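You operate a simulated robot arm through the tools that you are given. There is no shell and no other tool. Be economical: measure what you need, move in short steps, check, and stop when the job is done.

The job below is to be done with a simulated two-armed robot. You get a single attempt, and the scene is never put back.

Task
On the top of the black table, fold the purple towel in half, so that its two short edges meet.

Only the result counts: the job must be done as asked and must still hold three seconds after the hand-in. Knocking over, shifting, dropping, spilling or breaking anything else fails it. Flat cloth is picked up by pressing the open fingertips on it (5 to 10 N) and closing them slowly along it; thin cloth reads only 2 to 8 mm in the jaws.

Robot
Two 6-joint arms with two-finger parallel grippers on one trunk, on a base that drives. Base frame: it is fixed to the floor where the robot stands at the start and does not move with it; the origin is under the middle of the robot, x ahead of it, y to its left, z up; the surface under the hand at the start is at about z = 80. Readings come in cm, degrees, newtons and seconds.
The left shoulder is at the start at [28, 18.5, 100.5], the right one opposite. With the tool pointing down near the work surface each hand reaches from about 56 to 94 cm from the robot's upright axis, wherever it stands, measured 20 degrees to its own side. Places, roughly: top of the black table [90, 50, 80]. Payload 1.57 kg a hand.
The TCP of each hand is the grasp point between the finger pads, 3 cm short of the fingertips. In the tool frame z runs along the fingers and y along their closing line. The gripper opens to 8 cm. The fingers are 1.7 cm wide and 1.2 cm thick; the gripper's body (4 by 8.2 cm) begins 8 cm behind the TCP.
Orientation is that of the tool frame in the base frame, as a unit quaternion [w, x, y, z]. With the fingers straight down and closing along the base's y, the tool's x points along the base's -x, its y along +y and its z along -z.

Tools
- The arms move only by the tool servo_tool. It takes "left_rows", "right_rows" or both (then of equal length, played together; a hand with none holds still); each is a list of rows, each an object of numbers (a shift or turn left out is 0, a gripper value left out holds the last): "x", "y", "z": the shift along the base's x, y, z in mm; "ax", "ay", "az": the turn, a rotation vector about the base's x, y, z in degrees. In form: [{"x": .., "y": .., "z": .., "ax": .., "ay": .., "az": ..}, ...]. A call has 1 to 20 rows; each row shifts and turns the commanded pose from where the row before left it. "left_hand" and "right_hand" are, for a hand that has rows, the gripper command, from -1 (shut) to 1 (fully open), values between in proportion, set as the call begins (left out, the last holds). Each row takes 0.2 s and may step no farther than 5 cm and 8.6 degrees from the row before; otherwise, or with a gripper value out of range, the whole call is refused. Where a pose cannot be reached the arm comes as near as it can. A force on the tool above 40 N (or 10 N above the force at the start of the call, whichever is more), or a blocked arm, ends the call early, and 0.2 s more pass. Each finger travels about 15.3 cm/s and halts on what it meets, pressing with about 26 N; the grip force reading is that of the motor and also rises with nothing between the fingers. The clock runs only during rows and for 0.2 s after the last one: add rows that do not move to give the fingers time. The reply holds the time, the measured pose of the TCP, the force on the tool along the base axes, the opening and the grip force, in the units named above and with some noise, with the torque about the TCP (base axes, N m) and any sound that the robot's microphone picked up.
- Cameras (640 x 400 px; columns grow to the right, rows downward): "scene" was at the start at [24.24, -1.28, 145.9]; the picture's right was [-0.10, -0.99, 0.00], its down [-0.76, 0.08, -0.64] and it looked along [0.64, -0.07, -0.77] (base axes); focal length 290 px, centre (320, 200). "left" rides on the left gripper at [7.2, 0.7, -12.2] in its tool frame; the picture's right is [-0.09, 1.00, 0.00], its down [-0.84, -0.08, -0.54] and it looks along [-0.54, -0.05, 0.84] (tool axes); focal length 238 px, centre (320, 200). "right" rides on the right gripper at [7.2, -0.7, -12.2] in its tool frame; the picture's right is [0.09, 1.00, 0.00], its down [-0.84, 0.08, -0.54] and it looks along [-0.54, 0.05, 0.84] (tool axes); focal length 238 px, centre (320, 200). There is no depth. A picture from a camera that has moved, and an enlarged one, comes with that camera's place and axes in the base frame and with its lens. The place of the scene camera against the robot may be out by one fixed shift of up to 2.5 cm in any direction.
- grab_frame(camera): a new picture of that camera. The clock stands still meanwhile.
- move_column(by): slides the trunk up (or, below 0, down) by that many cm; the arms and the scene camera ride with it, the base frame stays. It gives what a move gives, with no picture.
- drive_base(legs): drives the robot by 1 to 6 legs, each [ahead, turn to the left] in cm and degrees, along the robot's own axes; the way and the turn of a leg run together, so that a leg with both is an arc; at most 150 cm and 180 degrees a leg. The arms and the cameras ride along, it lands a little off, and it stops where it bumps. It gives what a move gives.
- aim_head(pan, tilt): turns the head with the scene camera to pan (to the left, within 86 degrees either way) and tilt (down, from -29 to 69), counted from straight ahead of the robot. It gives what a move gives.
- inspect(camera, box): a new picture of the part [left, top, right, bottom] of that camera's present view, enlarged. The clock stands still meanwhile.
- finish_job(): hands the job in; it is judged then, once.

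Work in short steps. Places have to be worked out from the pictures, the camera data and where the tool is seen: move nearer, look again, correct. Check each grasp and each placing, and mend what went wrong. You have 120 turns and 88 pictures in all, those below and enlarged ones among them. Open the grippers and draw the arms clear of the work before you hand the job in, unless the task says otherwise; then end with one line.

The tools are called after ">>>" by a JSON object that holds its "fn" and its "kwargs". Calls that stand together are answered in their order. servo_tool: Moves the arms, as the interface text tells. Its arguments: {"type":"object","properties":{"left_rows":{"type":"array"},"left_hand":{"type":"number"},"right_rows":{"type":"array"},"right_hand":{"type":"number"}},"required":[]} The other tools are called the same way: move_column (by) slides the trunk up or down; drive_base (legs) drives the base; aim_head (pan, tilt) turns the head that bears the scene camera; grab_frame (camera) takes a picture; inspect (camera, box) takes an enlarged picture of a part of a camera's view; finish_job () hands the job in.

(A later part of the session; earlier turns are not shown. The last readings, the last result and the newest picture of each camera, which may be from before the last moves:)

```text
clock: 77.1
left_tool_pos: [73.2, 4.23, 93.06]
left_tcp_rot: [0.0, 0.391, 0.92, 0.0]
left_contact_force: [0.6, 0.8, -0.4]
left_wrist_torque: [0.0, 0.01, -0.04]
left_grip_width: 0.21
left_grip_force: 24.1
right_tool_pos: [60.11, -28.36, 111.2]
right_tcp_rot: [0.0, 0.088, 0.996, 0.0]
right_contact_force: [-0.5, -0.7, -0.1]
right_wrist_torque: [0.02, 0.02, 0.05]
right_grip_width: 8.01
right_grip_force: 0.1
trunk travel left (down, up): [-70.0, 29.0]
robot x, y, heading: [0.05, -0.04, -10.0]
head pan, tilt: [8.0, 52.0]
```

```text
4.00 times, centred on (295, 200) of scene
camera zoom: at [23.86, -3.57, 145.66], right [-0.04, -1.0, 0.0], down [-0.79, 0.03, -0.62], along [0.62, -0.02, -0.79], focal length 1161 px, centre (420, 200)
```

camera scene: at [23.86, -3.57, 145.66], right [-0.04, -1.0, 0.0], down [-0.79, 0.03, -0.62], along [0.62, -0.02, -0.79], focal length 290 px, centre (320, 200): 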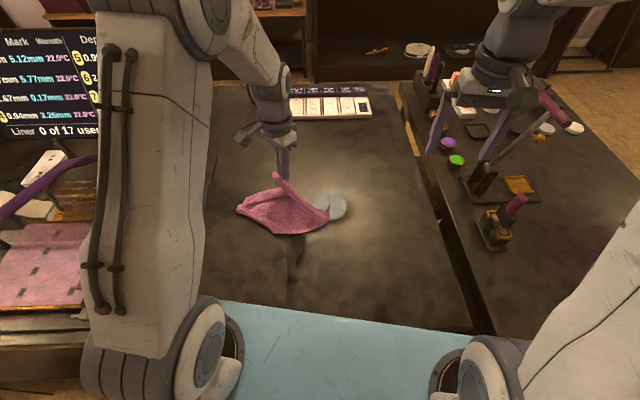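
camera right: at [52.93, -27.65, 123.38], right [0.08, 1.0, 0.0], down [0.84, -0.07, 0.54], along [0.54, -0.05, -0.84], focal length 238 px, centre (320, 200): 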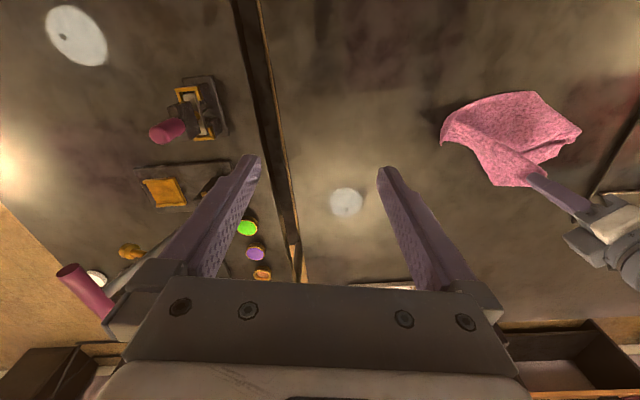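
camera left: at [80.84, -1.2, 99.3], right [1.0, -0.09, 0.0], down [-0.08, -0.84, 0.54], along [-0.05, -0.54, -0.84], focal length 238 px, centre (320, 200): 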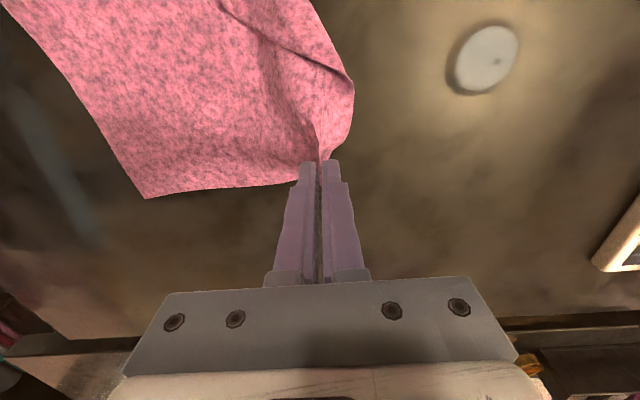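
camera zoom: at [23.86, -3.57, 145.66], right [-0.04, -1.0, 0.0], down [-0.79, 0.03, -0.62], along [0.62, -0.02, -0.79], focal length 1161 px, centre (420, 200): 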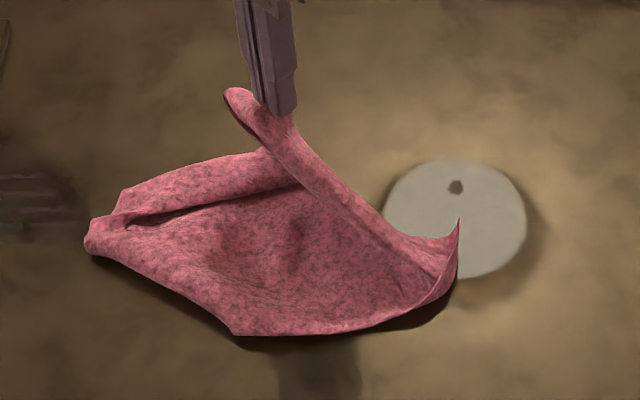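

A has been pulled to about (69.5, -7.5) with its tip curled up, and the white discs are only lamp reflections. I shift the left hand a bit farther off and bring the right hand over A with the fingers closing along y.

>>> {"fn": "servo_tool", "kwargs": {"left_rows": [{"x": 7, "y": 10, "z": -3}, {"x": 7, "y": 10, "z": -3}, {"x": 6, "y": 10, "z": -4}, {}, {}, {}, {}, {}], "right_rows": [{"x": 15, "y": 38, "z": -10}, {"x": 15, "y": 38, "z": -10}, {"x": 15, "y": 38, "z": -10}, {"x": 15, "y": 38, "z": -15}, {"x": 14, "y": 38, "z": -20}, {"x": 14, "y": 38, "z": -30}, {"z": -30}, {}], "right_hand": -0.4}}

>>> {"fn": "grab_frame", "kwargs": {"camera": "right"}}

>>> {"fn": "inspect", "kwargs": {"camera": "scene", "box": [220, 130, 370, 250]}}

```text
refused: row 6 steps farther than a row can; nothing moved
```

```text
35 pictures are left
camera right: at [52.93, -27.65, 123.38], right [0.08, 1.0, 0.0], down [0.84, -0.07, 0.54], along [0.54, -0.05, -0.84], focal length 238 px, centre (320, 200)
```

right: 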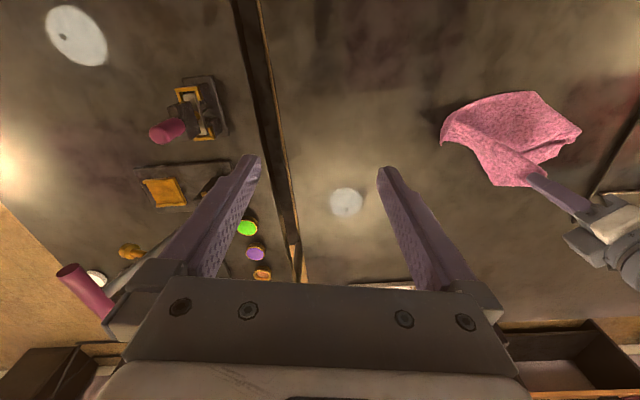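

```text
3.33 times, centred on (295, 190) of scene
camera zoom: at [23.86, -3.57, 145.66], right [-0.04, -1.0, 0.0], down [-0.79, 0.03, -0.62], along [0.62, -0.02, -0.79], focal length 967 px, centre (403, 233)
```

zoom: 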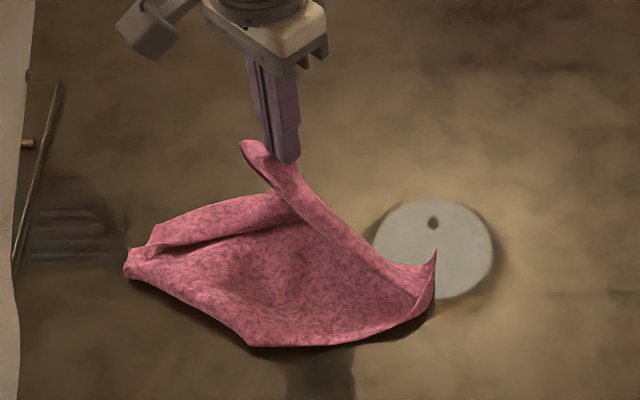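

That call was refused because one step was too large, so I resend it with smaller steps.

>>> {"fn": "servo_tool", "kwargs": {"left_rows": [{"x": 7, "y": 10, "z": -3}, {"x": 7, "y": 10, "z": -3}, {"x": 6, "y": 10, "z": -4}, {}, {}, {}, {}, {}, {}], "right_rows": [{"x": 15, "y": 38, "z": -10}, {"x": 15, "y": 38, "z": -10}, {"x": 15, "y": 38, "z": -10}, {"x": 15, "y": 38, "z": -10}, {"x": 14, "y": 38, "z": -15}, {"x": 14, "y": 38, "z": -15}, {"z": -35}, {"z": -20}, {}], "right_hand": -0.4}}

>>> {"fn": "grab_frame", "kwargs": {"camera": "right"}}

```text
clock: 79.1
left_tool_pos: [75.17, 7.17, 92.04]
left_tcp_rot: [-0.001, 0.391, 0.92, 0.0]
left_contact_force: [0.1, -0.4, -0.9]
left_wrist_torque: [-0.04, 0.02, 0.0]
left_grip_width: 0.23
left_grip_force: 23.8
right_tool_pos: [68.91, -5.53, 98.59]
right_tcp_rot: [0.0, 0.088, 0.996, 0.0]
right_contact_force: [0.0, 0.6, -0.6]
right_wrist_torque: [0.0, -0.01, 0.02]
right_grip_width: 2.38
right_grip_force: 0.0
trunk travel left (down, up): [-70.0, 29.0]
robot x, y, heading: [-0.0, -0.22, -10.1]
head pan, tilt: [8.0, 52.0]
```

```text
33 pictures are left
camera right: at [61.74, -4.8, 110.77], right [0.08, 1.0, 0.0], down [0.84, -0.07, 0.54], along [0.54, -0.05, -0.84], focal length 238 px, centre (320, 200)
```

right: 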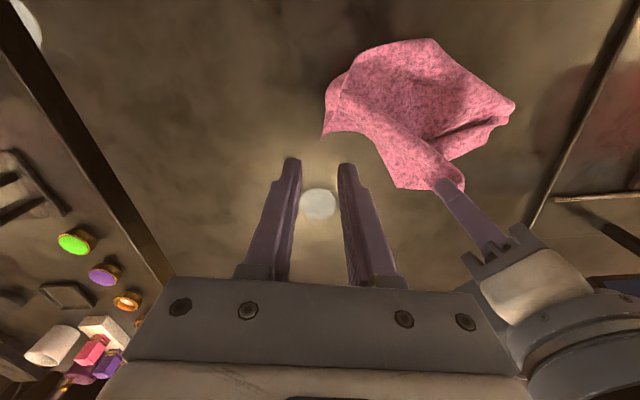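

A's tip is now near (71.2, -5.4). I go to (70.3, -3.6) and descend in stages, nudging the left hand slightly away.

>>> {"fn": "servo_tool", "kwargs": {"left_rows": [{"y": 5, "x": 3, "z": -5}, {"y": 5, "x": 3, "z": -5}, {}, {}, {}, {}, {}], "right_rows": [{"x": 8, "y": 10}, {"x": 6, "y": 9}, {"z": -35}, {"z": -35}, {"z": -35}, {"z": -20}, {}]}}

>>> {"fn": "grab_frame", "kwargs": {"camera": "right"}}

```text
clock: 80.7
left_tool_pos: [75.82, 8.21, 90.82]
left_tcp_rot: [0.0, 0.392, 0.92, 0.0]
left_contact_force: [-0.7, -0.6, 0.0]
left_wrist_torque: [0.02, 0.01, -0.02]
left_grip_width: 0.21
left_grip_force: 23.9
right_tool_pos: [70.28, -3.67, 86.02]
right_tcp_rot: [0.0, 0.089, 0.996, 0.0]
right_contact_force: [0.2, 0.8, -0.1]
right_wrist_torque: [0.0, 0.03, 0.03]
right_grip_width: 2.4
right_grip_force: 0.1
trunk travel left (down, up): [-70.0, 29.0]
robot x, y, heading: [-0.08, 0.02, -10.1]
head pan, tilt: [8.0, 52.0]
```

```text
32 pictures are left
camera right: at [63.13, -2.96, 98.27], right [0.08, 1.0, 0.0], down [0.84, -0.07, 0.54], along [0.54, -0.05, -0.84], focal length 238 px, centre (320, 200)
```

right: 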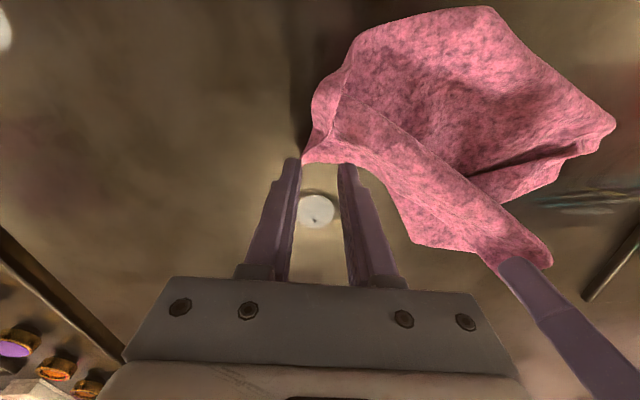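

The edge is at x≈70.2, so I shift inward 9 mm and 5 mm left, then press down.

>>> {"fn": "servo_tool", "kwargs": {"right_rows": [{"x": -9, "y": 5}, {"z": -10}, {"z": -10}, {"z": -5}, {}]}}

>>> {"fn": "servo_tool", "kwargs": {"right_rows": [{"z": -2.5}, {}]}}

>>> {"fn": "grab_frame", "kwargs": {"camera": "right"}}

```text
clock: 81.9
left_tool_pos: [75.81, 8.13, 90.98]
left_tcp_rot: [0.0, 0.392, 0.92, 0.001]
left_contact_force: [0.4, -0.1, -0.8]
left_wrist_torque: [-0.04, -0.01, 0.01]
left_grip_width: 0.22
left_grip_force: 23.6
right_tool_pos: [69.45, -3.1, 83.72]
right_tcp_rot: [0.0, 0.088, 0.996, 0.0]
right_contact_force: [0.4, 0.7, 1.0]
right_wrist_torque: [0.01, -0.01, 0.01]
right_grip_width: 2.42
right_grip_force: 0.0
trunk travel left (down, up): [-70.0, 29.0]
robot x, y, heading: [-0.08, 0.4, -10.0]
head pan, tilt: [8.0, 52.0]
```

```text
clock: 82.5
left_tool_pos: [75.92, 8.27, 90.97]
left_tcp_rot: [0.0, 0.391, 0.92, 0.0]
left_contact_force: [-0.9, 0.4, -0.2]
left_wrist_torque: [-0.02, 0.02, -0.02]
left_grip_width: 0.2
left_grip_force: 24.0
right_tool_pos: [69.43, -3.03, 83.56]
right_tcp_rot: [0.0, 0.088, 0.996, -0.001]
right_contact_force: [0.1, 1.4, 0.2]
right_wrist_torque: [0.05, 0.0, 0.0]
right_grip_width: 2.41
right_grip_force: 0.1
trunk travel left (down, up): [-70.0, 29.0]
robot x, y, heading: [-0.04, -0.15, -10.0]
head pan, tilt: [8.0, 52.0]
```

```text
31 pictures are left
camera right: at [62.22, -2.45, 95.63], right [0.08, 1.0, 0.0], down [0.84, -0.07, 0.54], along [0.54, -0.05, -0.84], focal length 238 px, centre (320, 200)
```

right: 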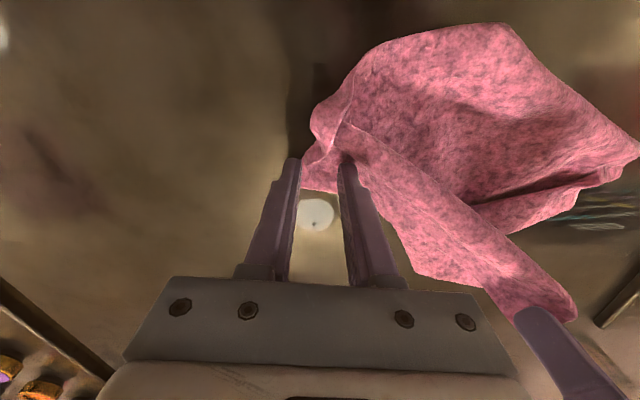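

Cloth fills the gap between the fingers, with the left finger just at the tip. I shift 4 mm more, press and close.

>>> {"fn": "servo_tool", "kwargs": {"right_rows": [{"y": 4}, {"z": -2}, {}]}}

>>> {"fn": "servo_tool", "kwargs": {"right_rows": [{"z": -1.5}, {}]}}

```text
clock: 83.3
left_tool_pos: [75.79, 8.14, 91.03]
left_tcp_rot: [0.0, 0.391, 0.92, 0.0]
left_contact_force: [0.8, 0.4, 0.6]
left_wrist_torque: [-0.02, -0.03, -0.01]
left_grip_width: 0.22
left_grip_force: 23.9
right_tool_pos: [69.39, -2.75, 83.21]
right_tcp_rot: [0.0, 0.088, 0.996, 0.0]
right_contact_force: [-0.1, 0.0, 0.9]
right_wrist_torque: [-0.01, 0.01, 0.0]
right_grip_width: 2.38
right_grip_force: 0.1
trunk travel left (down, up): [-70.0, 29.0]
robot x, y, heading: [0.06, 0.12, -10.1]
head pan, tilt: [8.0, 52.0]
```

```text
clock: 83.9
left_tool_pos: [75.86, 8.17, 91.02]
left_tcp_rot: [0.0, 0.392, 0.92, 0.0]
left_contact_force: [0.8, 0.4, 0.2]
left_wrist_torque: [0.02, -0.01, -0.04]
left_grip_width: 0.25
left_grip_force: 23.6
right_tool_pos: [69.41, -2.65, 83.12]
right_tcp_rot: [0.0, 0.087, 0.996, 0.0]
right_contact_force: [0.3, -0.9, 4.3]
right_wrist_torque: [-0.08, 0.03, 0.01]
right_grip_width: 2.4
right_grip_force: 0.1
trunk travel left (down, up): [-70.0, 29.0]
robot x, y, heading: [0.11, -0.08, -10.3]
head pan, tilt: [8.0, 52.0]
```

>>> {"fn": "servo_tool", "kwargs": {"right_rows": [{"z": -0.5}, {}], "right_hand": -0.55}}

>>> {"fn": "servo_tool", "kwargs": {"right_rows": [{}, {}], "right_hand": -0.7}}

>>> {"fn": "servo_tool", "kwargs": {"right_rows": [{}, {}], "right_hand": -0.85}}

>>> {"fn": "servo_tool", "kwargs": {"right_rows": [{}, {}, {}], "right_hand": -1}}

>>> {"fn": "servo_tool", "kwargs": {"right_rows": [{"z": 10}, {"z": 15}, {"z": 15}, {"z": 15}, {"z": 15}, {}]}}

>>> {"fn": "grab_frame", "kwargs": {"camera": "right"}}

>>> {"fn": "grab_frame", "kwargs": {"camera": "scene"}}

```text
clock: 84.5
left_tool_pos: [75.68, 8.08, 91.0]
left_tcp_rot: [0.0, 0.391, 0.92, 0.002]
left_contact_force: [0.2, 0.7, 0.7]
left_wrist_torque: [0.0, 0.01, -0.01]
left_grip_width: 0.18
left_grip_force: 23.5
right_tool_pos: [69.47, -2.67, 83.22]
right_tcp_rot: [0.001, 0.087, 0.996, 0.001]
right_contact_force: [0.3, 0.1, 10.4]
right_wrist_torque: [-0.05, 0.02, 0.01]
right_grip_width: 1.68
right_grip_force: 0.1
trunk travel left (down, up): [-70.0, 29.0]
robot x, y, heading: [0.19, 0.21, -10.0]
head pan, tilt: [8.0, 52.0]
```

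```text
clock: 85.1
left_tool_pos: [75.74, 8.21, 91.04]
left_tcp_rot: [0.0, 0.391, 0.92, 0.001]
left_contact_force: [0.0, -0.5, -0.6]
left_wrist_torque: [-0.02, 0.03, -0.02]
left_grip_width: 0.2
left_grip_force: 24.1
right_tool_pos: [69.41, -2.71, 83.23]
right_tcp_rot: [0.001, 0.088, 0.996, 0.001]
right_contact_force: [1.4, 1.8, 13.6]
right_wrist_torque: [-0.01, 0.02, 0.03]
right_grip_width: 1.04
right_grip_force: 0.0
trunk travel left (down, up): [-70.0, 29.0]
robot x, y, heading: [-0.32, 0.08, -10.1]
head pan, tilt: [8.0, 52.0]
```

```text
clock: 85.7
left_tool_pos: [75.62, 8.15, 91.2]
left_tcp_rot: [0.0, 0.391, 0.92, 0.0]
left_contact_force: [0.2, -0.3, 0.1]
left_wrist_torque: [0.0, 0.02, -0.04]
left_grip_width: 0.19
left_grip_force: 24.0
right_tool_pos: [69.38, -2.63, 83.21]
right_tcp_rot: [0.001, 0.088, 0.996, 0.0]
right_contact_force: [0.6, -0.1, 17.7]
right_wrist_torque: [-0.02, 0.0, 0.03]
right_grip_width: 0.59
right_grip_force: 0.0
trunk travel left (down, up): [-70.0, 29.0]
robot x, y, heading: [0.24, 0.12, -10.1]
head pan, tilt: [8.0, 52.0]
```

```text
clock: 86.5
left_tool_pos: [75.73, 8.16, 91.11]
left_tcp_rot: [0.0, 0.391, 0.92, -0.001]
left_contact_force: [0.4, -0.7, 0.6]
left_wrist_torque: [-0.01, 0.01, -0.02]
left_grip_width: 0.2
left_grip_force: 23.6
right_tool_pos: [69.47, -2.76, 83.15]
right_tcp_rot: [0.001, 0.087, 0.996, 0.0]
right_contact_force: [0.5, -1.3, 19.8]
right_wrist_torque: [-0.05, -0.03, 0.02]
right_grip_width: 0.21
right_grip_force: 23.9
trunk travel left (down, up): [-70.0, 29.0]
robot x, y, heading: [-0.41, -0.01, -10.1]
head pan, tilt: [8.0, 52.0]
```

```text
clock: 87.9
left_tool_pos: [75.8, 8.28, 91.03]
left_tcp_rot: [0.0, 0.391, 0.92, 0.001]
left_contact_force: [0.4, 0.4, -0.1]
left_wrist_torque: [0.03, 0.0, -0.04]
left_grip_width: 0.2
left_grip_force: 24.3
right_tool_pos: [69.37, -2.74, 90.07]
right_tcp_rot: [0.0, 0.088, 0.996, 0.0]
right_contact_force: [-0.6, 0.3, -0.1]
right_wrist_torque: [-0.01, 0.0, 0.01]
right_grip_width: 0.19
right_grip_force: 23.2
trunk travel left (down, up): [-70.0, 29.0]
robot x, y, heading: [-0.2, -0.43, -10.2]
head pan, tilt: [8.0, 52.0]
```

```text
30 pictures are left
camera right: at [62.18, -2.01, 102.25], right [0.08, 1.0, 0.0], down [0.84, -0.07, 0.54], along [0.54, -0.05, -0.84], focal length 238 px, centre (320, 200)
```

right: 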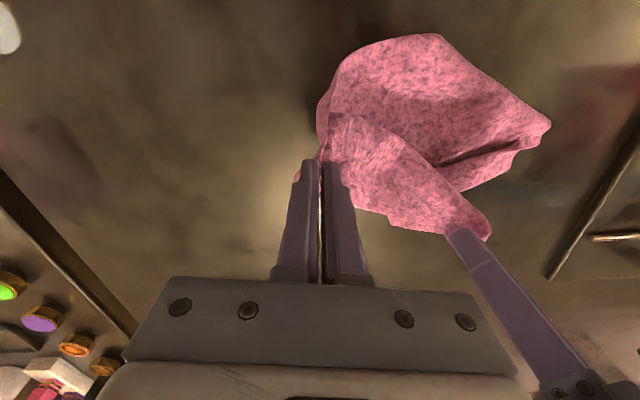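

```text
29 pictures are left
camera scene: at [23.86, -3.56, 145.67], right [-0.04, -1.0, 0.0], down [-0.79, 0.03, -0.62], along [0.62, -0.02, -0.79], focal length 290 px, centre (320, 200)
```

scene: 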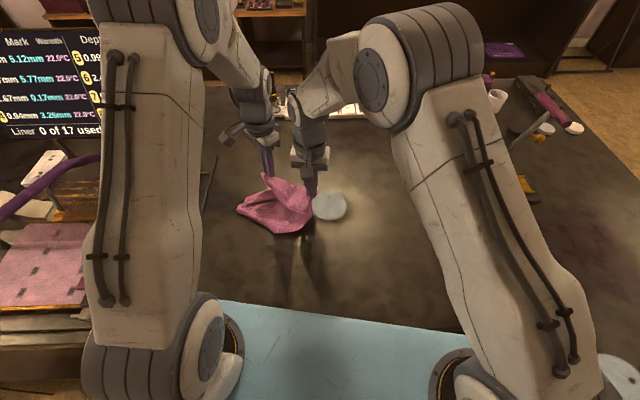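

Both corners are held. I raise both hands together, turning the left one home and moving them to 16.5 cm apart along y at x≈72, so the towel hangs free.

>>> {"fn": "servo_tool", "kwargs": {"left_rows": [{"x": -3, "y": 2.2, "z": 20, "az": 3}, {"x": -3, "y": 2.2, "z": 20, "az": 3}, {"x": -3, "y": 2.2, "z": 20, "az": 3}, {"x": -3, "y": 2.2, "z": 20, "az": 3}, {"x": -3, "y": 2.2, "z": 20, "az": 3}, {"x": -3, "y": 2.2, "z": 20, "az": 3}, {"x": -3, "y": 2.2, "z": 20, "az": 3}, {"x": -3, "y": 2.2, "z": 20, "az": 3}, {"x": -3, "y": 2.2, "z": 20, "az": 3}, {"x": -3, "y": 2.2, "z": 20, "az": 3}, {"x": -3, "y": 2.2, "z": 20, "az": 3}, {"x": -3, "y": 2.2, "z": 20, "az": 3}, {}, {}, {}], "right_rows": [{"x": 2.2, "y": -2.3, "z": 21}, {"x": 2.2, "y": -2.3, "z": 21}, {"x": 2.2, "y": -2.3, "z": 21}, {"x": 2.2, "y": -2.3, "z": 21}, {"x": 2.2, "y": -2.3, "z": 21}, {"x": 2.2, "y": -2.3, "z": 21}, {"x": 2.2, "y": -2.3, "z": 21}, {"x": 2.2, "y": -2.3, "z": 21}, {"x": 2.2, "y": -2.3, "z": 20}, {"x": 2.2, "y": -2.3, "z": 20}, {"x": 2.2, "y": -2.3, "z": 20}, {"x": 2.2, "y": -2.3, "z": 20}, {}, {}, {}]}}

>>> {"fn": "grab_frame", "kwargs": {"camera": "scene"}}

>>> {"fn": "grab_frame", "kwargs": {"camera": "right"}}

```text
clock: 91.1
left_tool_pos: [72.22, 10.66, 114.96]
left_tcp_rot: [0.0, 0.088, 0.996, -0.002]
left_contact_force: [1.4, -17.8, -0.3]
left_wrist_torque: [-0.52, -0.05, 0.04]
left_grip_width: 0.21
left_grip_force: 23.8
right_tool_pos: [71.97, -5.34, 114.86]
right_tcp_rot: [-0.001, 0.088, 0.996, 0.002]
right_contact_force: [-2.3, 17.9, -0.8]
right_wrist_torque: [0.54, 0.07, 0.25]
right_grip_width: 0.33
right_grip_force: 23.9
trunk travel left (down, up): [-70.0, 29.0]
robot x, y, heading: [-0.01, -0.32, -10.1]
head pan, tilt: [8.0, 52.0]
```

```text
28 pictures are left
camera scene: at [23.86, -3.56, 145.66], right [-0.04, -1.0, 0.0], down [-0.79, 0.03, -0.62], along [0.62, -0.02, -0.79], focal length 290 px, centre (320, 200)
```

scene: 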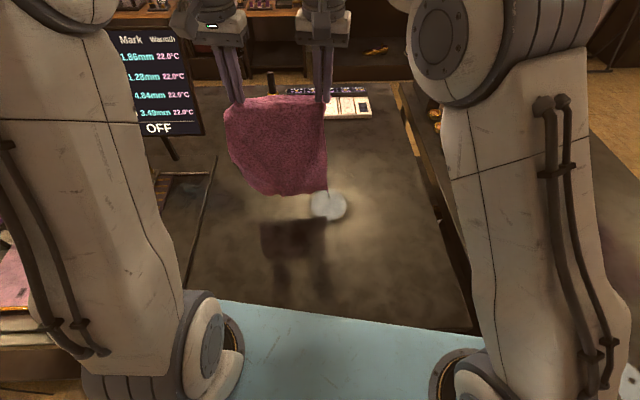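

```text
27 pictures are left
camera right: at [64.84, -4.74, 127.07], right [0.08, 1.0, 0.0], down [0.84, -0.07, 0.54], along [0.54, -0.04, -0.84], focal length 238 px, centre (320, 200)
```

right: 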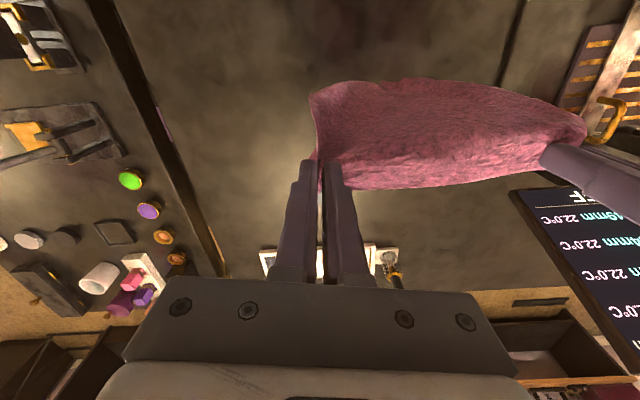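

The towel hangs freely, but tension is 18 N. I bring the hands 1 cm together and inspect how it hangs.

>>> {"fn": "servo_tool", "kwargs": {"left_rows": [{"y": -3}, {"y": -3}, {}, {}, {}], "right_rows": [{"y": 3}, {"y": 3}, {}, {}, {}]}}

>>> {"fn": "inspect", "kwargs": {"camera": "scene", "box": [200, 80, 360, 220]}}

```text
clock: 92.3
left_tool_pos: [72.16, 10.25, 115.04]
left_tcp_rot: [0.0, 0.088, 0.996, 0.0]
left_contact_force: [0.6, -4.3, -0.5]
left_wrist_torque: [-0.16, 0.0, -0.02]
left_grip_width: 0.2
left_grip_force: 23.3
right_tool_pos: [72.1, -4.91, 114.8]
right_tcp_rot: [0.0, 0.088, 0.996, 0.0]
right_contact_force: [-0.1, 4.7, 0.0]
right_wrist_torque: [0.11, 0.04, 0.02]
right_grip_width: 0.2
right_grip_force: 23.5
trunk travel left (down, up): [-70.0, 29.0]
robot x, y, heading: [0.08, -0.25, -10.2]
head pan, tilt: [8.0, 52.0]
```

```text
2.86 times, centred on (280, 150) of scene
camera zoom: at [23.86, -3.56, 145.67], right [-0.04, -1.0, 0.0], down [-0.79, 0.03, -0.62], along [0.62, -0.02, -0.79], focal length 829 px, centre (434, 343)
```

zoom: 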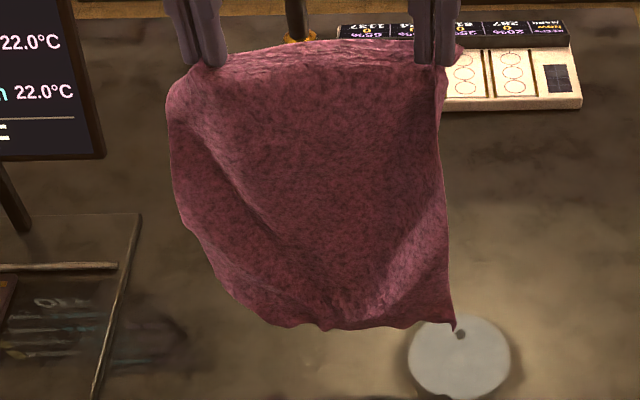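

The right side hangs straight, but the lower-left corner C looks curled behind. I shake it gently to let it unfurl and look from the left camera.

>>> {"fn": "servo_tool", "kwargs": {"left_rows": [{"x": 40}, {"x": -40}, {"x": 40}, {"x": -40}, {"z": 40}, {"z": -40}, {"z": 40}, {"z": -40}, {}, {}, {}, {}], "right_rows": [{"x": 40}, {"x": -40}, {"x": 40}, {"x": -40}, {"z": 40}, {"z": -40}, {"z": 40}, {"z": -40}, {}, {}, {}, {}]}}

>>> {"fn": "inspect", "kwargs": {"camera": "scene", "box": [200, 80, 360, 220]}}

>>> {"fn": "grab_frame", "kwargs": {"camera": "left"}}

```text
clock: 94.9
left_tool_pos: [72.37, 10.14, 114.94]
left_tcp_rot: [0.0, 0.088, 0.996, 0.0]
left_contact_force: [0.2, -3.3, 0.5]
left_wrist_torque: [-0.11, -0.02, 0.0]
left_grip_width: 0.17
left_grip_force: 24.7
right_tool_pos: [72.08, -4.91, 114.74]
right_tcp_rot: [0.0, 0.088, 0.996, 0.0]
right_contact_force: [-0.2, 2.7, -0.1]
right_wrist_torque: [0.06, 0.0, 0.04]
right_grip_width: 0.19
right_grip_force: 23.4
trunk travel left (down, up): [-70.0, 29.0]
robot x, y, heading: [0.01, -0.0, -10.2]
head pan, tilt: [8.0, 52.0]
```

```text
2.86 times, centred on (280, 150) of scene
camera zoom: at [23.86, -3.56, 145.67], right [-0.04, -1.0, 0.0], down [-0.79, 0.03, -0.62], along [0.62, -0.02, -0.79], focal length 829 px, centre (434, 343)
```

zoom: 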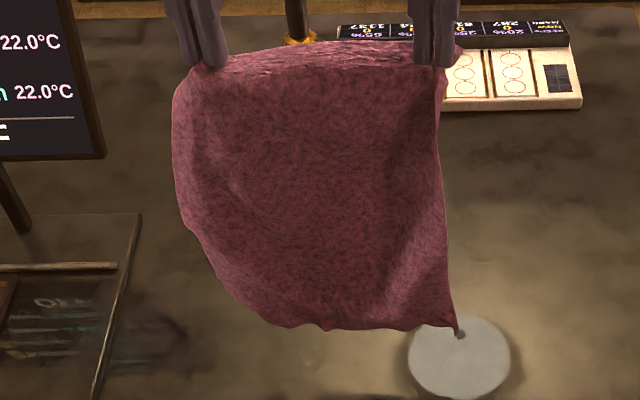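

```text
24 pictures are left
camera left: at [65.23, 12.05, 127.26], right [0.27, 0.96, 0.0], down [0.81, -0.22, 0.54], along [0.52, -0.14, -0.84], focal length 238 px, centre (320, 200)
```

left: 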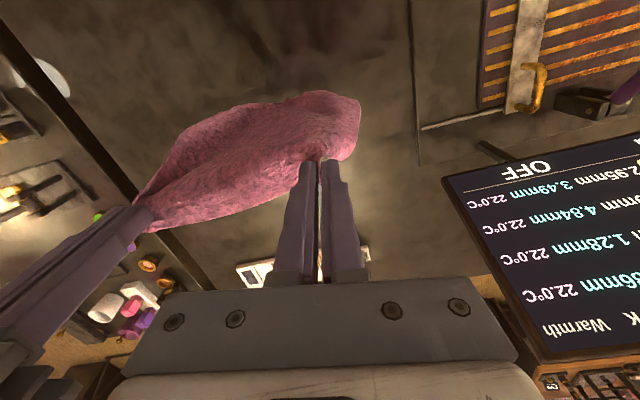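

C's lower corner is folded to the far side, so it will end up on top if I lay the towel toward the robot. I turn the robot back to heading 0 for symmetric reach, with the towel hanging, then position the hands at x≈82, centred on y≈2.

>>> {"fn": "drive_base", "kwargs": {"legs": [[0, 10]]}}

```text
clock: 96.0
left_tool_pos: [69.29, 22.58, 115.07]
left_tcp_rot: [0.001, 0.001, 1.0, 0.0]
left_contact_force: [1.5, -3.1, 0.2]
left_wrist_torque: [-0.04, -0.03, 0.01]
left_grip_width: 0.23
left_grip_force: 23.3
right_tool_pos: [71.69, 7.8, 114.82]
right_tcp_rot: [0.0, 0.001, 1.0, 0.0]
right_contact_force: [-0.7, 1.9, 0.8]
right_wrist_torque: [0.12, 0.01, 0.04]
right_grip_width: 0.17
right_grip_force: 23.9
trunk travel left (down, up): [-70.0, 29.0]
robot x, y, heading: [0.05, -0.32, -0.0]
head pan, tilt: [8.0, 52.0]
```

>>> {"fn": "servo_tool", "kwargs": {"left_rows": [{"x": 12.7, "y": -13}, {"x": 12.7, "y": -13}, {"x": 12.7, "y": -13}, {"x": 12.7, "y": -13}, {"x": 12.7, "y": -13}, {"x": 12.7, "y": -13}, {"x": 12.7, "y": -13}, {"x": 12.7, "y": -13}, {"x": 12.7, "y": -13}, {"x": 12.7, "y": -13}, {}, {}, {}], "right_rows": [{"x": 10.3, "y": -13}, {"x": 10.3, "y": -13}, {"x": 10.3, "y": -13}, {"x": 10.3, "y": -13}, {"x": 10.3, "y": -13}, {"x": 10.3, "y": -13}, {"x": 10.3, "y": -13}, {"x": 10.3, "y": -13}, {"x": 10.3, "y": -13}, {"x": 10.3, "y": -13}, {}, {}, {}]}}

>>> {"fn": "aim_head", "kwargs": {"pan": 0, "tilt": 50}}

>>> {"fn": "grab_frame", "kwargs": {"camera": "scene"}}

```text
clock: 98.8
left_tool_pos: [82.01, 9.47, 115.02]
left_tcp_rot: [0.0, 0.0, 1.0, 0.0]
left_contact_force: [-1.3, 0.4, -0.6]
left_wrist_torque: [-0.02, -0.01, -0.04]
left_grip_width: 0.24
left_grip_force: 23.9
right_tool_pos: [82.03, -5.28, 114.82]
right_tcp_rot: [0.0, 0.001, 1.0, 0.0]
right_contact_force: [-0.9, 0.9, 0.1]
right_wrist_torque: [0.01, -0.02, 0.01]
right_grip_width: 0.21
right_grip_force: 23.3
trunk travel left (down, up): [-70.0, 29.0]
robot x, y, heading: [0.13, 0.57, -0.2]
head pan, tilt: [8.0, 52.0]
```

```text
clock: 99.5
left_tool_pos: [81.99, 9.5, 114.96]
left_tcp_rot: [0.0, 0.0, 1.0, 0.0]
left_contact_force: [0.0, 0.3, 0.0]
left_wrist_torque: [0.0, -0.01, 0.0]
left_grip_width: 0.23
left_grip_force: 23.5
right_tool_pos: [82.06, -5.28, 114.83]
right_tcp_rot: [0.0, -0.001, 1.0, 0.001]
right_contact_force: [-0.3, 0.4, 0.6]
right_wrist_torque: [0.0, 0.01, 0.0]
right_grip_width: 0.17
right_grip_force: 23.7
trunk travel left (down, up): [-70.0, 29.0]
robot x, y, heading: [-0.25, 0.07, 0.1]
head pan, tilt: [0.0, 50.0]
```

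```text
23 pictures are left
camera scene: at [24.3, -0.5, 145.93], right [0.0, -1.0, 0.0], down [-0.77, 0.0, -0.64], along [0.64, 0.0, -0.77], focal length 290 px, centre (320, 200)
```

scene: 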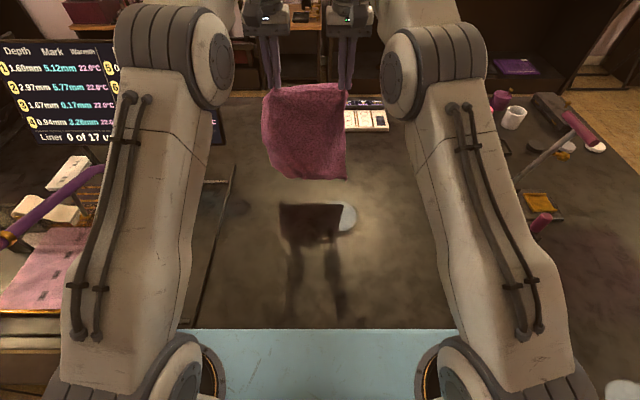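

It hangs well, with the table clear below. I lower it in an arc toward the robot so the B-C edge lies at x≈84 and the A-D edge ends near x≈56.

>>> {"fn": "servo_tool", "kwargs": {"left_rows": [{"x": 20, "z": -15}, {"z": -15}, {}, {}], "right_rows": [{"x": 20, "z": -15}, {"z": -15}, {}, {}]}}

>>> {"fn": "servo_tool", "kwargs": {"left_rows": [{"x": -22, "z": -1}, {"x": -21.8, "z": -2.6}, {"x": -21.6, "z": -4.3}, {"x": -21.2, "z": -6}, {"x": -20.6, "z": -7.6}, {"x": -20, "z": -9.2}, {"x": -19.2, "z": -10.7}, {"x": -18.3, "z": -12.2}, {"x": -17.3, "z": -13.6}, {"x": -16.1, "z": -14.9}, {"x": -14.9, "z": -16.1}, {"x": -13.6, "z": -17.3}, {"x": -12.2, "z": -18.3}, {"x": -10.7, "z": -19.2}, {"x": -9.2, "z": -20}, {"x": -7.6, "z": -20.6}, {"x": -6, "z": -21.2}, {"x": -4.3, "z": -21.6}, {"x": -2.6, "z": -18}, {}], "right_rows": [{"x": -22, "z": -1}, {"x": -21.8, "z": -2.6}, {"x": -21.6, "z": -4.3}, {"x": -21.2, "z": -6}, {"x": -20.6, "z": -7.6}, {"x": -20, "z": -9.2}, {"x": -19.2, "z": -10.7}, {"x": -18.3, "z": -12.2}, {"x": -17.3, "z": -13.6}, {"x": -16.1, "z": -14.9}, {"x": -14.9, "z": -16.1}, {"x": -13.6, "z": -17.3}, {"x": -12.2, "z": -18.3}, {"x": -10.7, "z": -19.2}, {"x": -9.2, "z": -20}, {"x": -7.6, "z": -20.6}, {"x": -6, "z": -21.2}, {"x": -4.3, "z": -21.6}, {"x": -2.6, "z": -18}, {}]}}

>>> {"fn": "grab_frame", "kwargs": {"camera": "scene"}}

>>> {"fn": "grab_frame", "kwargs": {"camera": "left"}}

```text
clock: 100.5
left_tool_pos: [83.97, 9.59, 111.96]
left_tcp_rot: [0.001, 0.001, 1.0, 0.0]
left_contact_force: [-0.3, -0.8, -1.5]
left_wrist_torque: [0.0, 0.0, -0.01]
left_grip_width: 0.2
left_grip_force: 23.7
right_tool_pos: [83.89, -5.43, 111.6]
right_tcp_rot: [-0.001, 0.001, 1.0, 0.0]
right_contact_force: [-0.3, -0.2, 0.5]
right_wrist_torque: [0.01, 0.01, 0.0]
right_grip_width: 0.21
right_grip_force: 23.5
right hand out of reach, approached as far as the arm can: row 1
trunk travel left (down, up): [-70.0, 29.0]
robot x, y, heading: [0.05, -0.26, 0.2]
head pan, tilt: [0.0, 50.0]
```

```text
clock: 101.7
left_tool_pos: [73.63, 8.93, 109.99]
left_tcp_rot: [0.013, 0.0, 1.0, -0.008]
left_contact_force: [11.5, -13.3, 1.1]
left_wrist_torque: [-0.48, -0.38, 0.06]
left_grip_width: 0.2
left_grip_force: 23.6
right_tool_pos: [83.34, -4.42, 111.51]
right_tcp_rot: [-0.009, -0.009, 1.0, 0.007]
right_contact_force: [-11.9, 14.3, -2.0]
right_wrist_torque: [0.38, 0.37, 0.21]
right_grip_width: 0.12
right_grip_force: 23.4
right hand out of reach, approached as far as the arm can: row 1, 2, 3, 4, 5, 6
trunk travel left (down, up): [-70.0, 29.0]
robot x, y, heading: [-0.06, -0.2, -0.1]
head pan, tilt: [0.0, 50.0]
stopped in row 6 (right hand): the force on the tool passed its limit at 44 N (the readings are from after the stop); the commanded pose is now the measured one
```

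```text
22 pictures are left
camera scene: at [24.33, -0.5, 145.92], right [0.0, -1.0, 0.0], down [-0.77, 0.0, -0.64], along [0.64, 0.0, -0.77], focal length 290 px, centre (320, 200)
```

scene: 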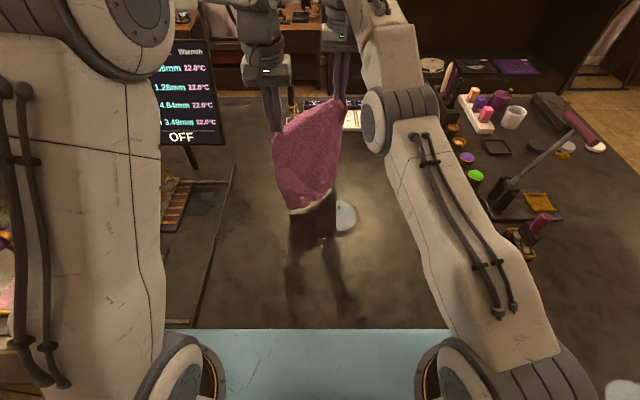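

```text
21 pictures are left
camera left: at [66.09, 9.83, 122.09], right [0.09, 1.0, -0.01], down [0.82, -0.07, 0.56], along [0.56, -0.06, -0.83], focal length 238 px, centre (320, 200)
```

left: 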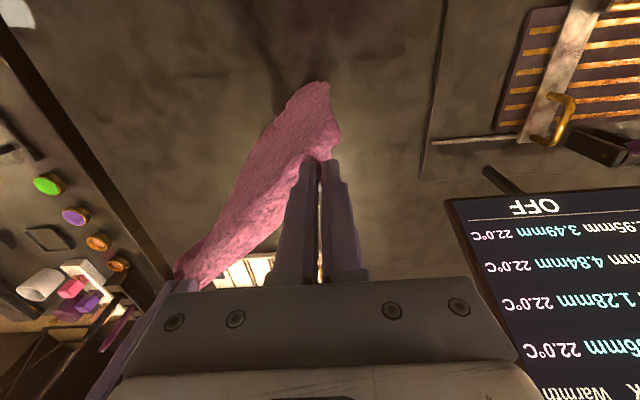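

The right arm stuck at its reach limit and lagged behind. I bring the right hand alone back level with the left (x≈73.6) and check that both still hold.

>>> {"fn": "servo_tool", "kwargs": {"right_rows": [{"x": -8}, {"x": -10, "y": -1}, {"x": -10, "y": -1}, {"x": -10, "y": -2}, {"x": -10, "y": -2}, {"x": -10, "y": -2}, {"x": -10, "y": -2}, {"x": -10, "y": -2}, {"x": -10, "y": -2}, {"x": -9, "y": -1}, {}, {}, {}]}}

>>> {"fn": "inspect", "kwargs": {"camera": "scene", "box": [230, 70, 390, 210]}}

```text
clock: 104.5
left_tool_pos: [73.57, 9.05, 110.06]
left_tcp_rot: [0.012, -0.001, 1.0, -0.007]
left_contact_force: [17.7, -20.9, 3.5]
left_wrist_torque: [-0.64, -0.55, 0.11]
left_grip_width: 0.2
left_grip_force: 24.0
right_tool_pos: [83.47, -4.5, 111.49]
right_tcp_rot: [-0.008, -0.007, 1.0, 0.007]
right_contact_force: [-16.9, 21.0, -3.0]
right_wrist_torque: [0.6, 0.52, 0.23]
right_grip_width: 0.15
right_grip_force: 23.7
right hand out of reach, approached as far as the arm can: row 1, 2, 3, 4, 5, 6, 7, 8, 9, 10
trunk travel left (down, up): [-70.0, 29.0]
robot x, y, heading: [-0.04, 0.02, 0.1]
head pan, tilt: [0.0, 50.0]
```

```text
2.86 times, centred on (310, 140) of scene
camera zoom: at [24.3, -0.5, 145.93], right [0.0, -1.0, 0.0], down [-0.77, 0.0, -0.64], along [0.64, 0.0, -0.77], focal length 829 px, centre (349, 371)
```

zoom: 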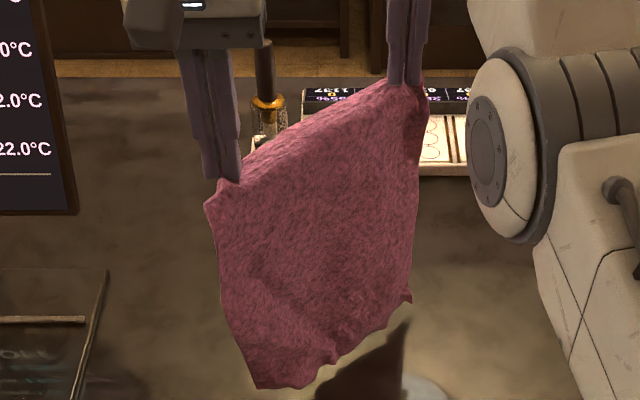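

The right arm's solver is stuck at extension. I release tension by moving the left hand back toward it and try lowering the right hand.

>>> {"fn": "servo_tool", "kwargs": {"left_rows": [{"x": 20}, {"x": 20}, {"x": 20}, {"x": 15}, {}, {}, {}, {}], "right_rows": [{}, {}, {}, {}, {"z": -10}, {"z": -10, "x": -10}, {"z": -5, "x": -20}, {}]}}

```text
clock: 106.3
left_tool_pos: [80.93, 9.08, 109.96]
left_tcp_rot: [0.009, 0.001, 1.0, -0.005]
left_contact_force: [-0.2, -0.6, -0.3]
left_wrist_torque: [0.03, 0.02, 0.02]
left_grip_width: 0.25
left_grip_force: 24.0
right_tool_pos: [83.82, -4.64, 110.57]
right_tcp_rot: [-0.008, -0.006, 1.0, 0.005]
right_contact_force: [-0.1, 0.5, -0.5]
right_wrist_torque: [-0.02, -0.01, 0.0]
right_grip_width: 0.12
right_grip_force: 22.9
right hand out of reach, approached as far as the arm can: row 5, 6, 7
trunk travel left (down, up): [-70.0, 29.0]
robot x, y, heading: [-0.15, 0.22, 0.0]
head pan, tilt: [0.0, 50.0]
```

>>> {"fn": "servo_tool", "kwargs": {"left_rows": [{"y": -10}, {"y": -10}, {"y": -10}, {"y": -10}, {}, {}], "right_rows": [{"y": -10, "z": -20}, {"y": -10, "z": -20}, {"y": -10, "z": -20}, {"y": -10, "z": -10}, {}, {}]}}

```text
clock: 107.7
left_tool_pos: [81.05, 5.18, 109.92]
left_tcp_rot: [0.009, 0.001, 1.0, -0.005]
left_contact_force: [-0.7, 0.3, -0.9]
left_wrist_torque: [0.0, 0.0, 0.01]
left_grip_width: 0.2
left_grip_force: 23.8
right_tool_pos: [85.62, -6.74, 107.29]
right_tcp_rot: [-0.008, -0.006, 1.0, 0.005]
right_contact_force: [0.1, 0.2, 0.4]
right_wrist_torque: [0.02, 0.0, -0.01]
right_grip_width: 0.08
right_grip_force: 23.0
right hand out of reach, approached as far as the arm can: row 1, 2, 3, 4
trunk travel left (down, up): [-70.0, 29.0]
robot x, y, heading: [-0.3, 0.07, -0.0]
head pan, tilt: [0.0, 50.0]
```

>>> {"fn": "inspect", "kwargs": {"camera": "scene", "box": [220, 60, 400, 220]}}

```text
2.50 times, centred on (310, 140) of scene
camera zoom: at [24.31, -0.5, 145.93], right [0.0, -1.0, 0.0], down [-0.77, 0.0, -0.64], along [0.64, 0.0, -0.77], focal length 726 px, centre (345, 350)
```

zoom: 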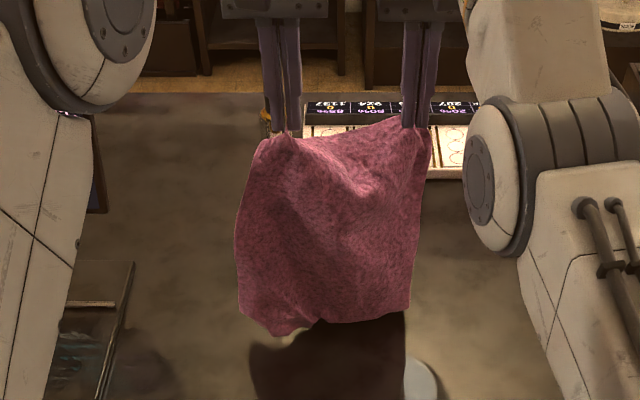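

Both still hold, and the towel has unfurled better. The right arm's commanded pose is far from its measured one, so I re-sync the command to where it is and wiggle the wrist and height to free it.

>>> {"fn": "servo_tool", "kwargs": {"right_rows": [{"x": 40, "y": 11, "z": 18}, {"x": 40, "y": 11, "z": 18}, {"x": 40, "y": 11, "z": 17}, {"x": 30}, {"az": -8}, {"az": -8}, {"az": -8}, {"z": -10}, {}]}}

```text
clock: 109.7
left_tool_pos: [80.95, 5.13, 109.91]
left_tcp_rot: [0.011, 0.0, 1.0, -0.006]
left_contact_force: [-1.0, 0.4, -0.7]
left_wrist_torque: [0.02, 0.01, 0.0]
left_grip_width: 0.21
left_grip_force: 23.4
right_tool_pos: [86.25, -7.03, 105.72]
right_tcp_rot: [-0.005, 0.203, 0.979, 0.006]
right_contact_force: [0.4, -0.1, 0.4]
right_wrist_torque: [-0.01, 0.0, -0.01]
right_grip_width: 0.11
right_grip_force: 22.9
right hand out of reach, approached as far as the arm can: row 1, 2, 3, 4, 8
trunk travel left (down, up): [-70.0, 29.0]
robot x, y, heading: [0.13, -0.12, 0.0]
head pan, tilt: [0.0, 50.0]
```

Turning works. Now I try small inward steps from the synced pose.

>>> {"fn": "servo_tool", "kwargs": {"right_rows": [{"x": -3}, {"x": -3}, {"x": -3, "az": 4}, {"x": -3, "az": 4}, {"x": -3, "az": 4}, {}]}}

```text
clock: 111.1
left_tool_pos: [80.92, 5.23, 109.99]
left_tcp_rot: [0.009, 0.001, 1.0, -0.005]
left_contact_force: [-0.4, -0.2, -0.4]
left_wrist_torque: [-0.01, 0.02, -0.02]
left_grip_width: 0.21
left_grip_force: 23.8
right_tool_pos: [86.07, -6.91, 106.14]
right_tcp_rot: [-0.007, 0.098, 0.995, 0.005]
right_contact_force: [-0.1, -0.1, -0.3]
right_wrist_torque: [0.0, 0.05, 0.01]
right_grip_width: 0.11
right_grip_force: 22.8
right hand out of reach, approached as far as the arm can: row 2, 4
trunk travel left (down, up): [-70.0, 29.0]
robot x, y, heading: [-0.14, 0.19, -0.1]
head pan, tilt: [0.0, 50.0]
```

>>> {"fn": "servo_tool", "kwargs": {"right_rows": [{"x": -20}, {"x": -20}, {"x": -20, "z": 10}, {"x": -20, "z": 10}, {"z": 10}, {"z": 10}, {"z": 10}, {"z": 10}, {}, {}], "left_rows": [{"x": -5}, {"x": -5}, {"x": -5}, {"x": -5}, {"x": -5}, {"x": -5}, {}, {}, {}, {}]}}

```text
clock: 113.3
left_tool_pos: [77.92, 5.16, 109.92]
left_tcp_rot: [0.011, 0.001, 1.0, -0.006]
left_contact_force: [1.1, 0.7, -0.5]
left_wrist_torque: [-0.02, -0.03, -0.02]
left_grip_width: 0.23
left_grip_force: 24.1
right_tool_pos: [84.79, -6.79, 110.65]
right_tcp_rot: [-0.006, 0.098, 0.995, 0.006]
right_contact_force: [0.3, 0.3, -0.6]
right_wrist_torque: [0.0, 0.03, 0.0]
right_grip_width: 0.1
right_grip_force: 23.5
right hand out of reach, approached as far as the arm can: row 1, 2, 3, 4, 6, 7, 8
trunk travel left (down, up): [-70.0, 29.0]
robot x, y, heading: [0.21, 0.28, -0.3]
head pan, tilt: [0.0, 50.0]
```

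It slides along its reach limit without bending. I try tilting the hand, which needs different joints.

>>> {"fn": "servo_tool", "kwargs": {"right_rows": [{"x": 60, "z": -10}, {"ay": -8}, {"ay": -8}, {}]}}

>>> {"fn": "servo_tool", "kwargs": {"right_rows": [{"ay": 8}, {"ay": 8}, {"ay": 8}, {"ay": 8}, {}]}}

```text
refused: row 1 steps farther than a row can; nothing moved
```

```text
clock: 114.5
left_tool_pos: [77.98, 5.17, 109.96]
left_tcp_rot: [0.009, 0.0, 1.0, -0.006]
left_contact_force: [-0.3, 0.1, 0.2]
left_wrist_torque: [0.0, 0.01, 0.02]
left_grip_width: 0.21
left_grip_force: 24.0
right_tool_pos: [74.39, -8.78, 105.64]
right_tcp_rot: [-0.278, 0.097, 0.955, -0.022]
right_contact_force: [-0.4, 0.0, -0.2]
right_wrist_torque: [-0.06, -0.01, -0.02]
right_grip_width: 0.12
right_grip_force: 22.8
right hand out of reach, approached as far as the arm can: row 1, 2, 3, 4
trunk travel left (down, up): [-70.0, 29.0]
robot x, y, heading: [0.18, 0.13, -0.0]
head pan, tilt: [0.0, 50.0]
```

>>> {"fn": "servo_tool", "kwargs": {"right_rows": [{"x": -30}, {"x": -30}, {"ay": -4}, {"ay": -4}, {"ay": -4}, {}], "left_rows": [{"x": -10}, {"x": -10}, {"x": -10}, {"x": -10}, {}, {}]}}

```text
clock: 115.9
left_tool_pos: [73.79, 5.22, 109.83]
left_tcp_rot: [0.009, 0.0, 1.0, -0.005]
left_contact_force: [-1.2, -0.3, -0.6]
left_wrist_torque: [0.01, 0.0, -0.03]
left_grip_width: 0.2
left_grip_force: 23.9
right_tool_pos: [68.42, -8.56, 105.62]
right_tcp_rot: [-0.179, 0.098, 0.979, -0.012]
right_contact_force: [0.6, 0.2, 0.4]
right_wrist_torque: [-0.01, 0.0, 0.01]
right_grip_width: 0.08
right_grip_force: 23.1
trunk travel left (down, up): [-70.0, 29.0]
robot x, y, heading: [-0.36, 0.25, -0.1]
head pan, tilt: [0.0, 50.0]
```

The right arm is free again. I restore its vertical orientation and line both hands up at x≈74, z≈110, 14.6 cm apart.

>>> {"fn": "servo_tool", "kwargs": {"right_rows": [{"ay": -7, "x": 9, "z": 7}, {"ay": -7, "x": 9, "z": 7}, {"ay": -6.6, "x": 9, "z": 7}, {"az": 4, "x": 9, "z": 7}, {"az": 4, "x": 9, "z": 8}, {"az": 3.2, "x": 9, "z": 7, "y": -3}, {}, {}, {}]}}

>>> {"fn": "inspect", "kwargs": {"camera": "scene", "box": [220, 70, 400, 230]}}

```text
clock: 117.9
left_tool_pos: [73.94, 5.12, 109.91]
left_tcp_rot: [0.01, 0.001, 1.0, -0.005]
left_contact_force: [1.5, -0.4, 0.0]
left_wrist_torque: [-0.02, 0.01, -0.01]
left_grip_width: 0.21
left_grip_force: 23.4
right_tool_pos: [73.83, -8.98, 109.9]
right_tcp_rot: [-0.002, 0.002, 1.0, 0.006]
right_contact_force: [-0.5, -0.2, 0.4]
right_wrist_torque: [-0.01, 0.03, -0.07]
right_grip_width: 0.11
right_grip_force: 22.6
trunk travel left (down, up): [-70.0, 29.0]
robot x, y, heading: [0.04, -0.02, -0.0]
head pan, tilt: [0.0, 50.0]
```

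```text
2.50 times, centred on (310, 150) of scene
camera zoom: at [24.3, -0.5, 145.93], right [0.0, -1.0, 0.0], down [-0.77, 0.0, -0.64], along [0.64, 0.0, -0.77], focal length 726 px, centre (345, 325)
```

zoom: 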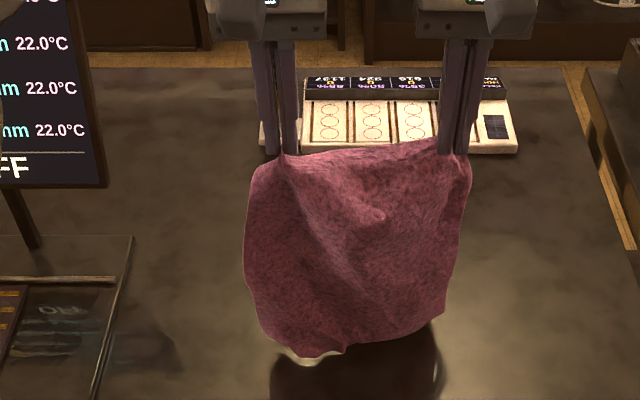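

The towel hangs with both corners held, and C looks mostly unfurled. I move to x≈80 and lower in an arc toward the robot to x≈56, keeping hold so I can judge the flat part.

>>> {"fn": "servo_tool", "kwargs": {"left_rows": [{"x": 10, "z": 10}, {"x": 10, "z": 10}, {"x": 10}, {"x": 10}, {"x": 10}, {"x": 10, "z": -10}, {}, {}], "right_rows": [{"x": 10, "z": 10}, {"x": 10, "z": 10}, {"x": 10}, {"x": 10}, {"x": 10}, {"x": 10, "z": -10}, {}, {}]}}

>>> {"fn": "servo_tool", "kwargs": {"left_rows": [{"x": -22, "z": -1}, {"x": -21.8, "z": -2.6}, {"x": -21.6, "z": -4.3}, {"x": -21.2, "z": -6}, {"x": -20.6, "z": -7.6}, {"x": -20, "z": -9.2}, {"x": -19.2, "z": -10.7}, {"x": -18.3, "z": -12.2}, {"x": -17.3, "z": -13.6}, {"x": -16.1, "z": -14.9}, {"x": -14.9, "z": -16.1}, {"x": -13.6, "z": -17.3}, {"x": -12.2, "z": -18.3}, {"z": -20}, {"z": -20}, {"z": -20}, {"z": -20}, {}], "right_rows": [{"x": -22, "z": -1}, {"x": -21.8, "z": -2.6}, {"x": -21.6, "z": -4.3}, {"x": -21.2, "z": -6}, {"x": -20.6, "z": -7.6}, {"x": -20, "z": -9.2}, {"x": -19.2, "z": -10.7}, {"x": -18.3, "z": -12.2}, {"x": -17.3, "z": -13.6}, {"x": -16.1, "z": -14.9}, {"x": -14.9, "z": -16.1}, {"x": -13.6, "z": -17.3}, {"x": -12.2, "z": -18.3}, {"z": -20}, {"z": -20}, {"z": -20}, {"z": -20}, {}]}}

>>> {"fn": "grab_frame", "kwargs": {"camera": "scene"}}

```text
clock: 119.7
left_tool_pos: [80.19, 5.1, 110.91]
left_tcp_rot: [0.01, 0.001, 1.0, -0.005]
left_contact_force: [-0.8, 0.6, -1.2]
left_wrist_torque: [-0.01, 0.04, 0.03]
left_grip_width: 0.2
left_grip_force: 23.7
right_tool_pos: [79.92, -8.94, 110.93]
right_tcp_rot: [-0.002, 0.001, 1.0, 0.006]
right_contact_force: [0.5, 0.2, -0.5]
right_wrist_torque: [-0.01, -0.01, 0.0]
right_grip_width: 0.1
right_grip_force: 23.3
trunk travel left (down, up): [-70.0, 29.0]
robot x, y, heading: [0.05, 0.14, -0.0]
head pan, tilt: [0.0, 50.0]
```

```text
clock: 123.5
left_tool_pos: [56.08, 5.06, 89.55]
left_tcp_rot: [0.009, 0.001, 1.0, -0.006]
left_contact_force: [-0.2, 1.0, -0.3]
left_wrist_torque: [0.01, 0.0, -0.01]
left_grip_width: 0.19
left_grip_force: 23.2
right_tool_pos: [55.86, -8.95, 89.56]
right_tcp_rot: [-0.002, 0.001, 1.0, 0.005]
right_contact_force: [-0.6, -0.2, -0.2]
right_wrist_torque: [-0.02, 0.02, -0.01]
right_grip_width: 0.08
right_grip_force: 22.7
trunk travel left (down, up): [-70.0, 29.0]
robot x, y, heading: [0.02, 0.05, -0.0]
head pan, tilt: [0.0, 50.0]
```

```text
17 pictures are left
camera scene: at [24.32, -0.5, 145.93], right [0.0, -1.0, 0.0], down [-0.77, 0.0, -0.64], along [0.64, 0.0, -0.77], focal length 290 px, centre (320, 200)
```

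scene: 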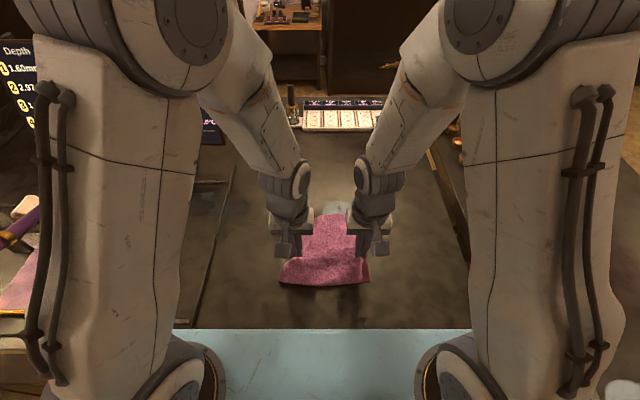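

>>> {"fn": "grab_frame", "kwargs": {"camera": "left"}}

>>> {"fn": "grab_frame", "kwargs": {"camera": "right"}}

```text
16 pictures are left
camera left: at [48.6, 5.95, 101.67], right [0.09, 1.0, -0.01], down [0.83, -0.07, 0.56], along [0.56, -0.06, -0.83], focal length 238 px, centre (320, 200)
```

left: 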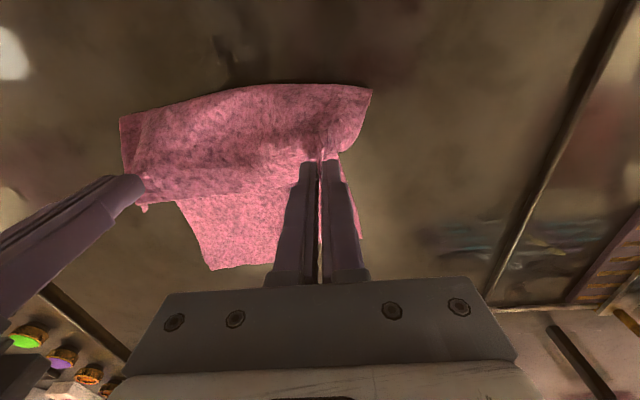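

```text
15 pictures are left
camera right: at [48.77, -9.72, 101.73], right [-0.09, 1.0, 0.01], down [0.84, 0.07, 0.54], along [0.54, 0.06, -0.84], focal length 238 px, centre (320, 200)
```

right: 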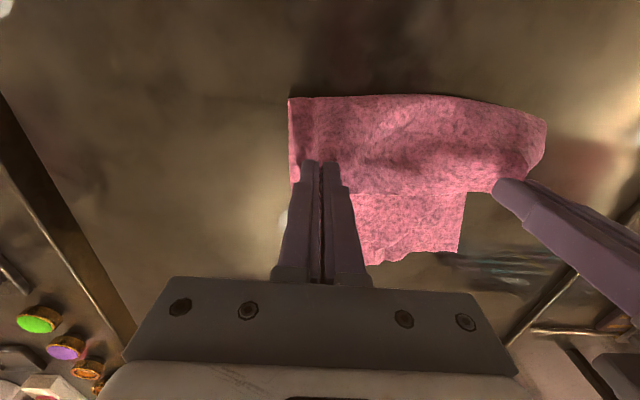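

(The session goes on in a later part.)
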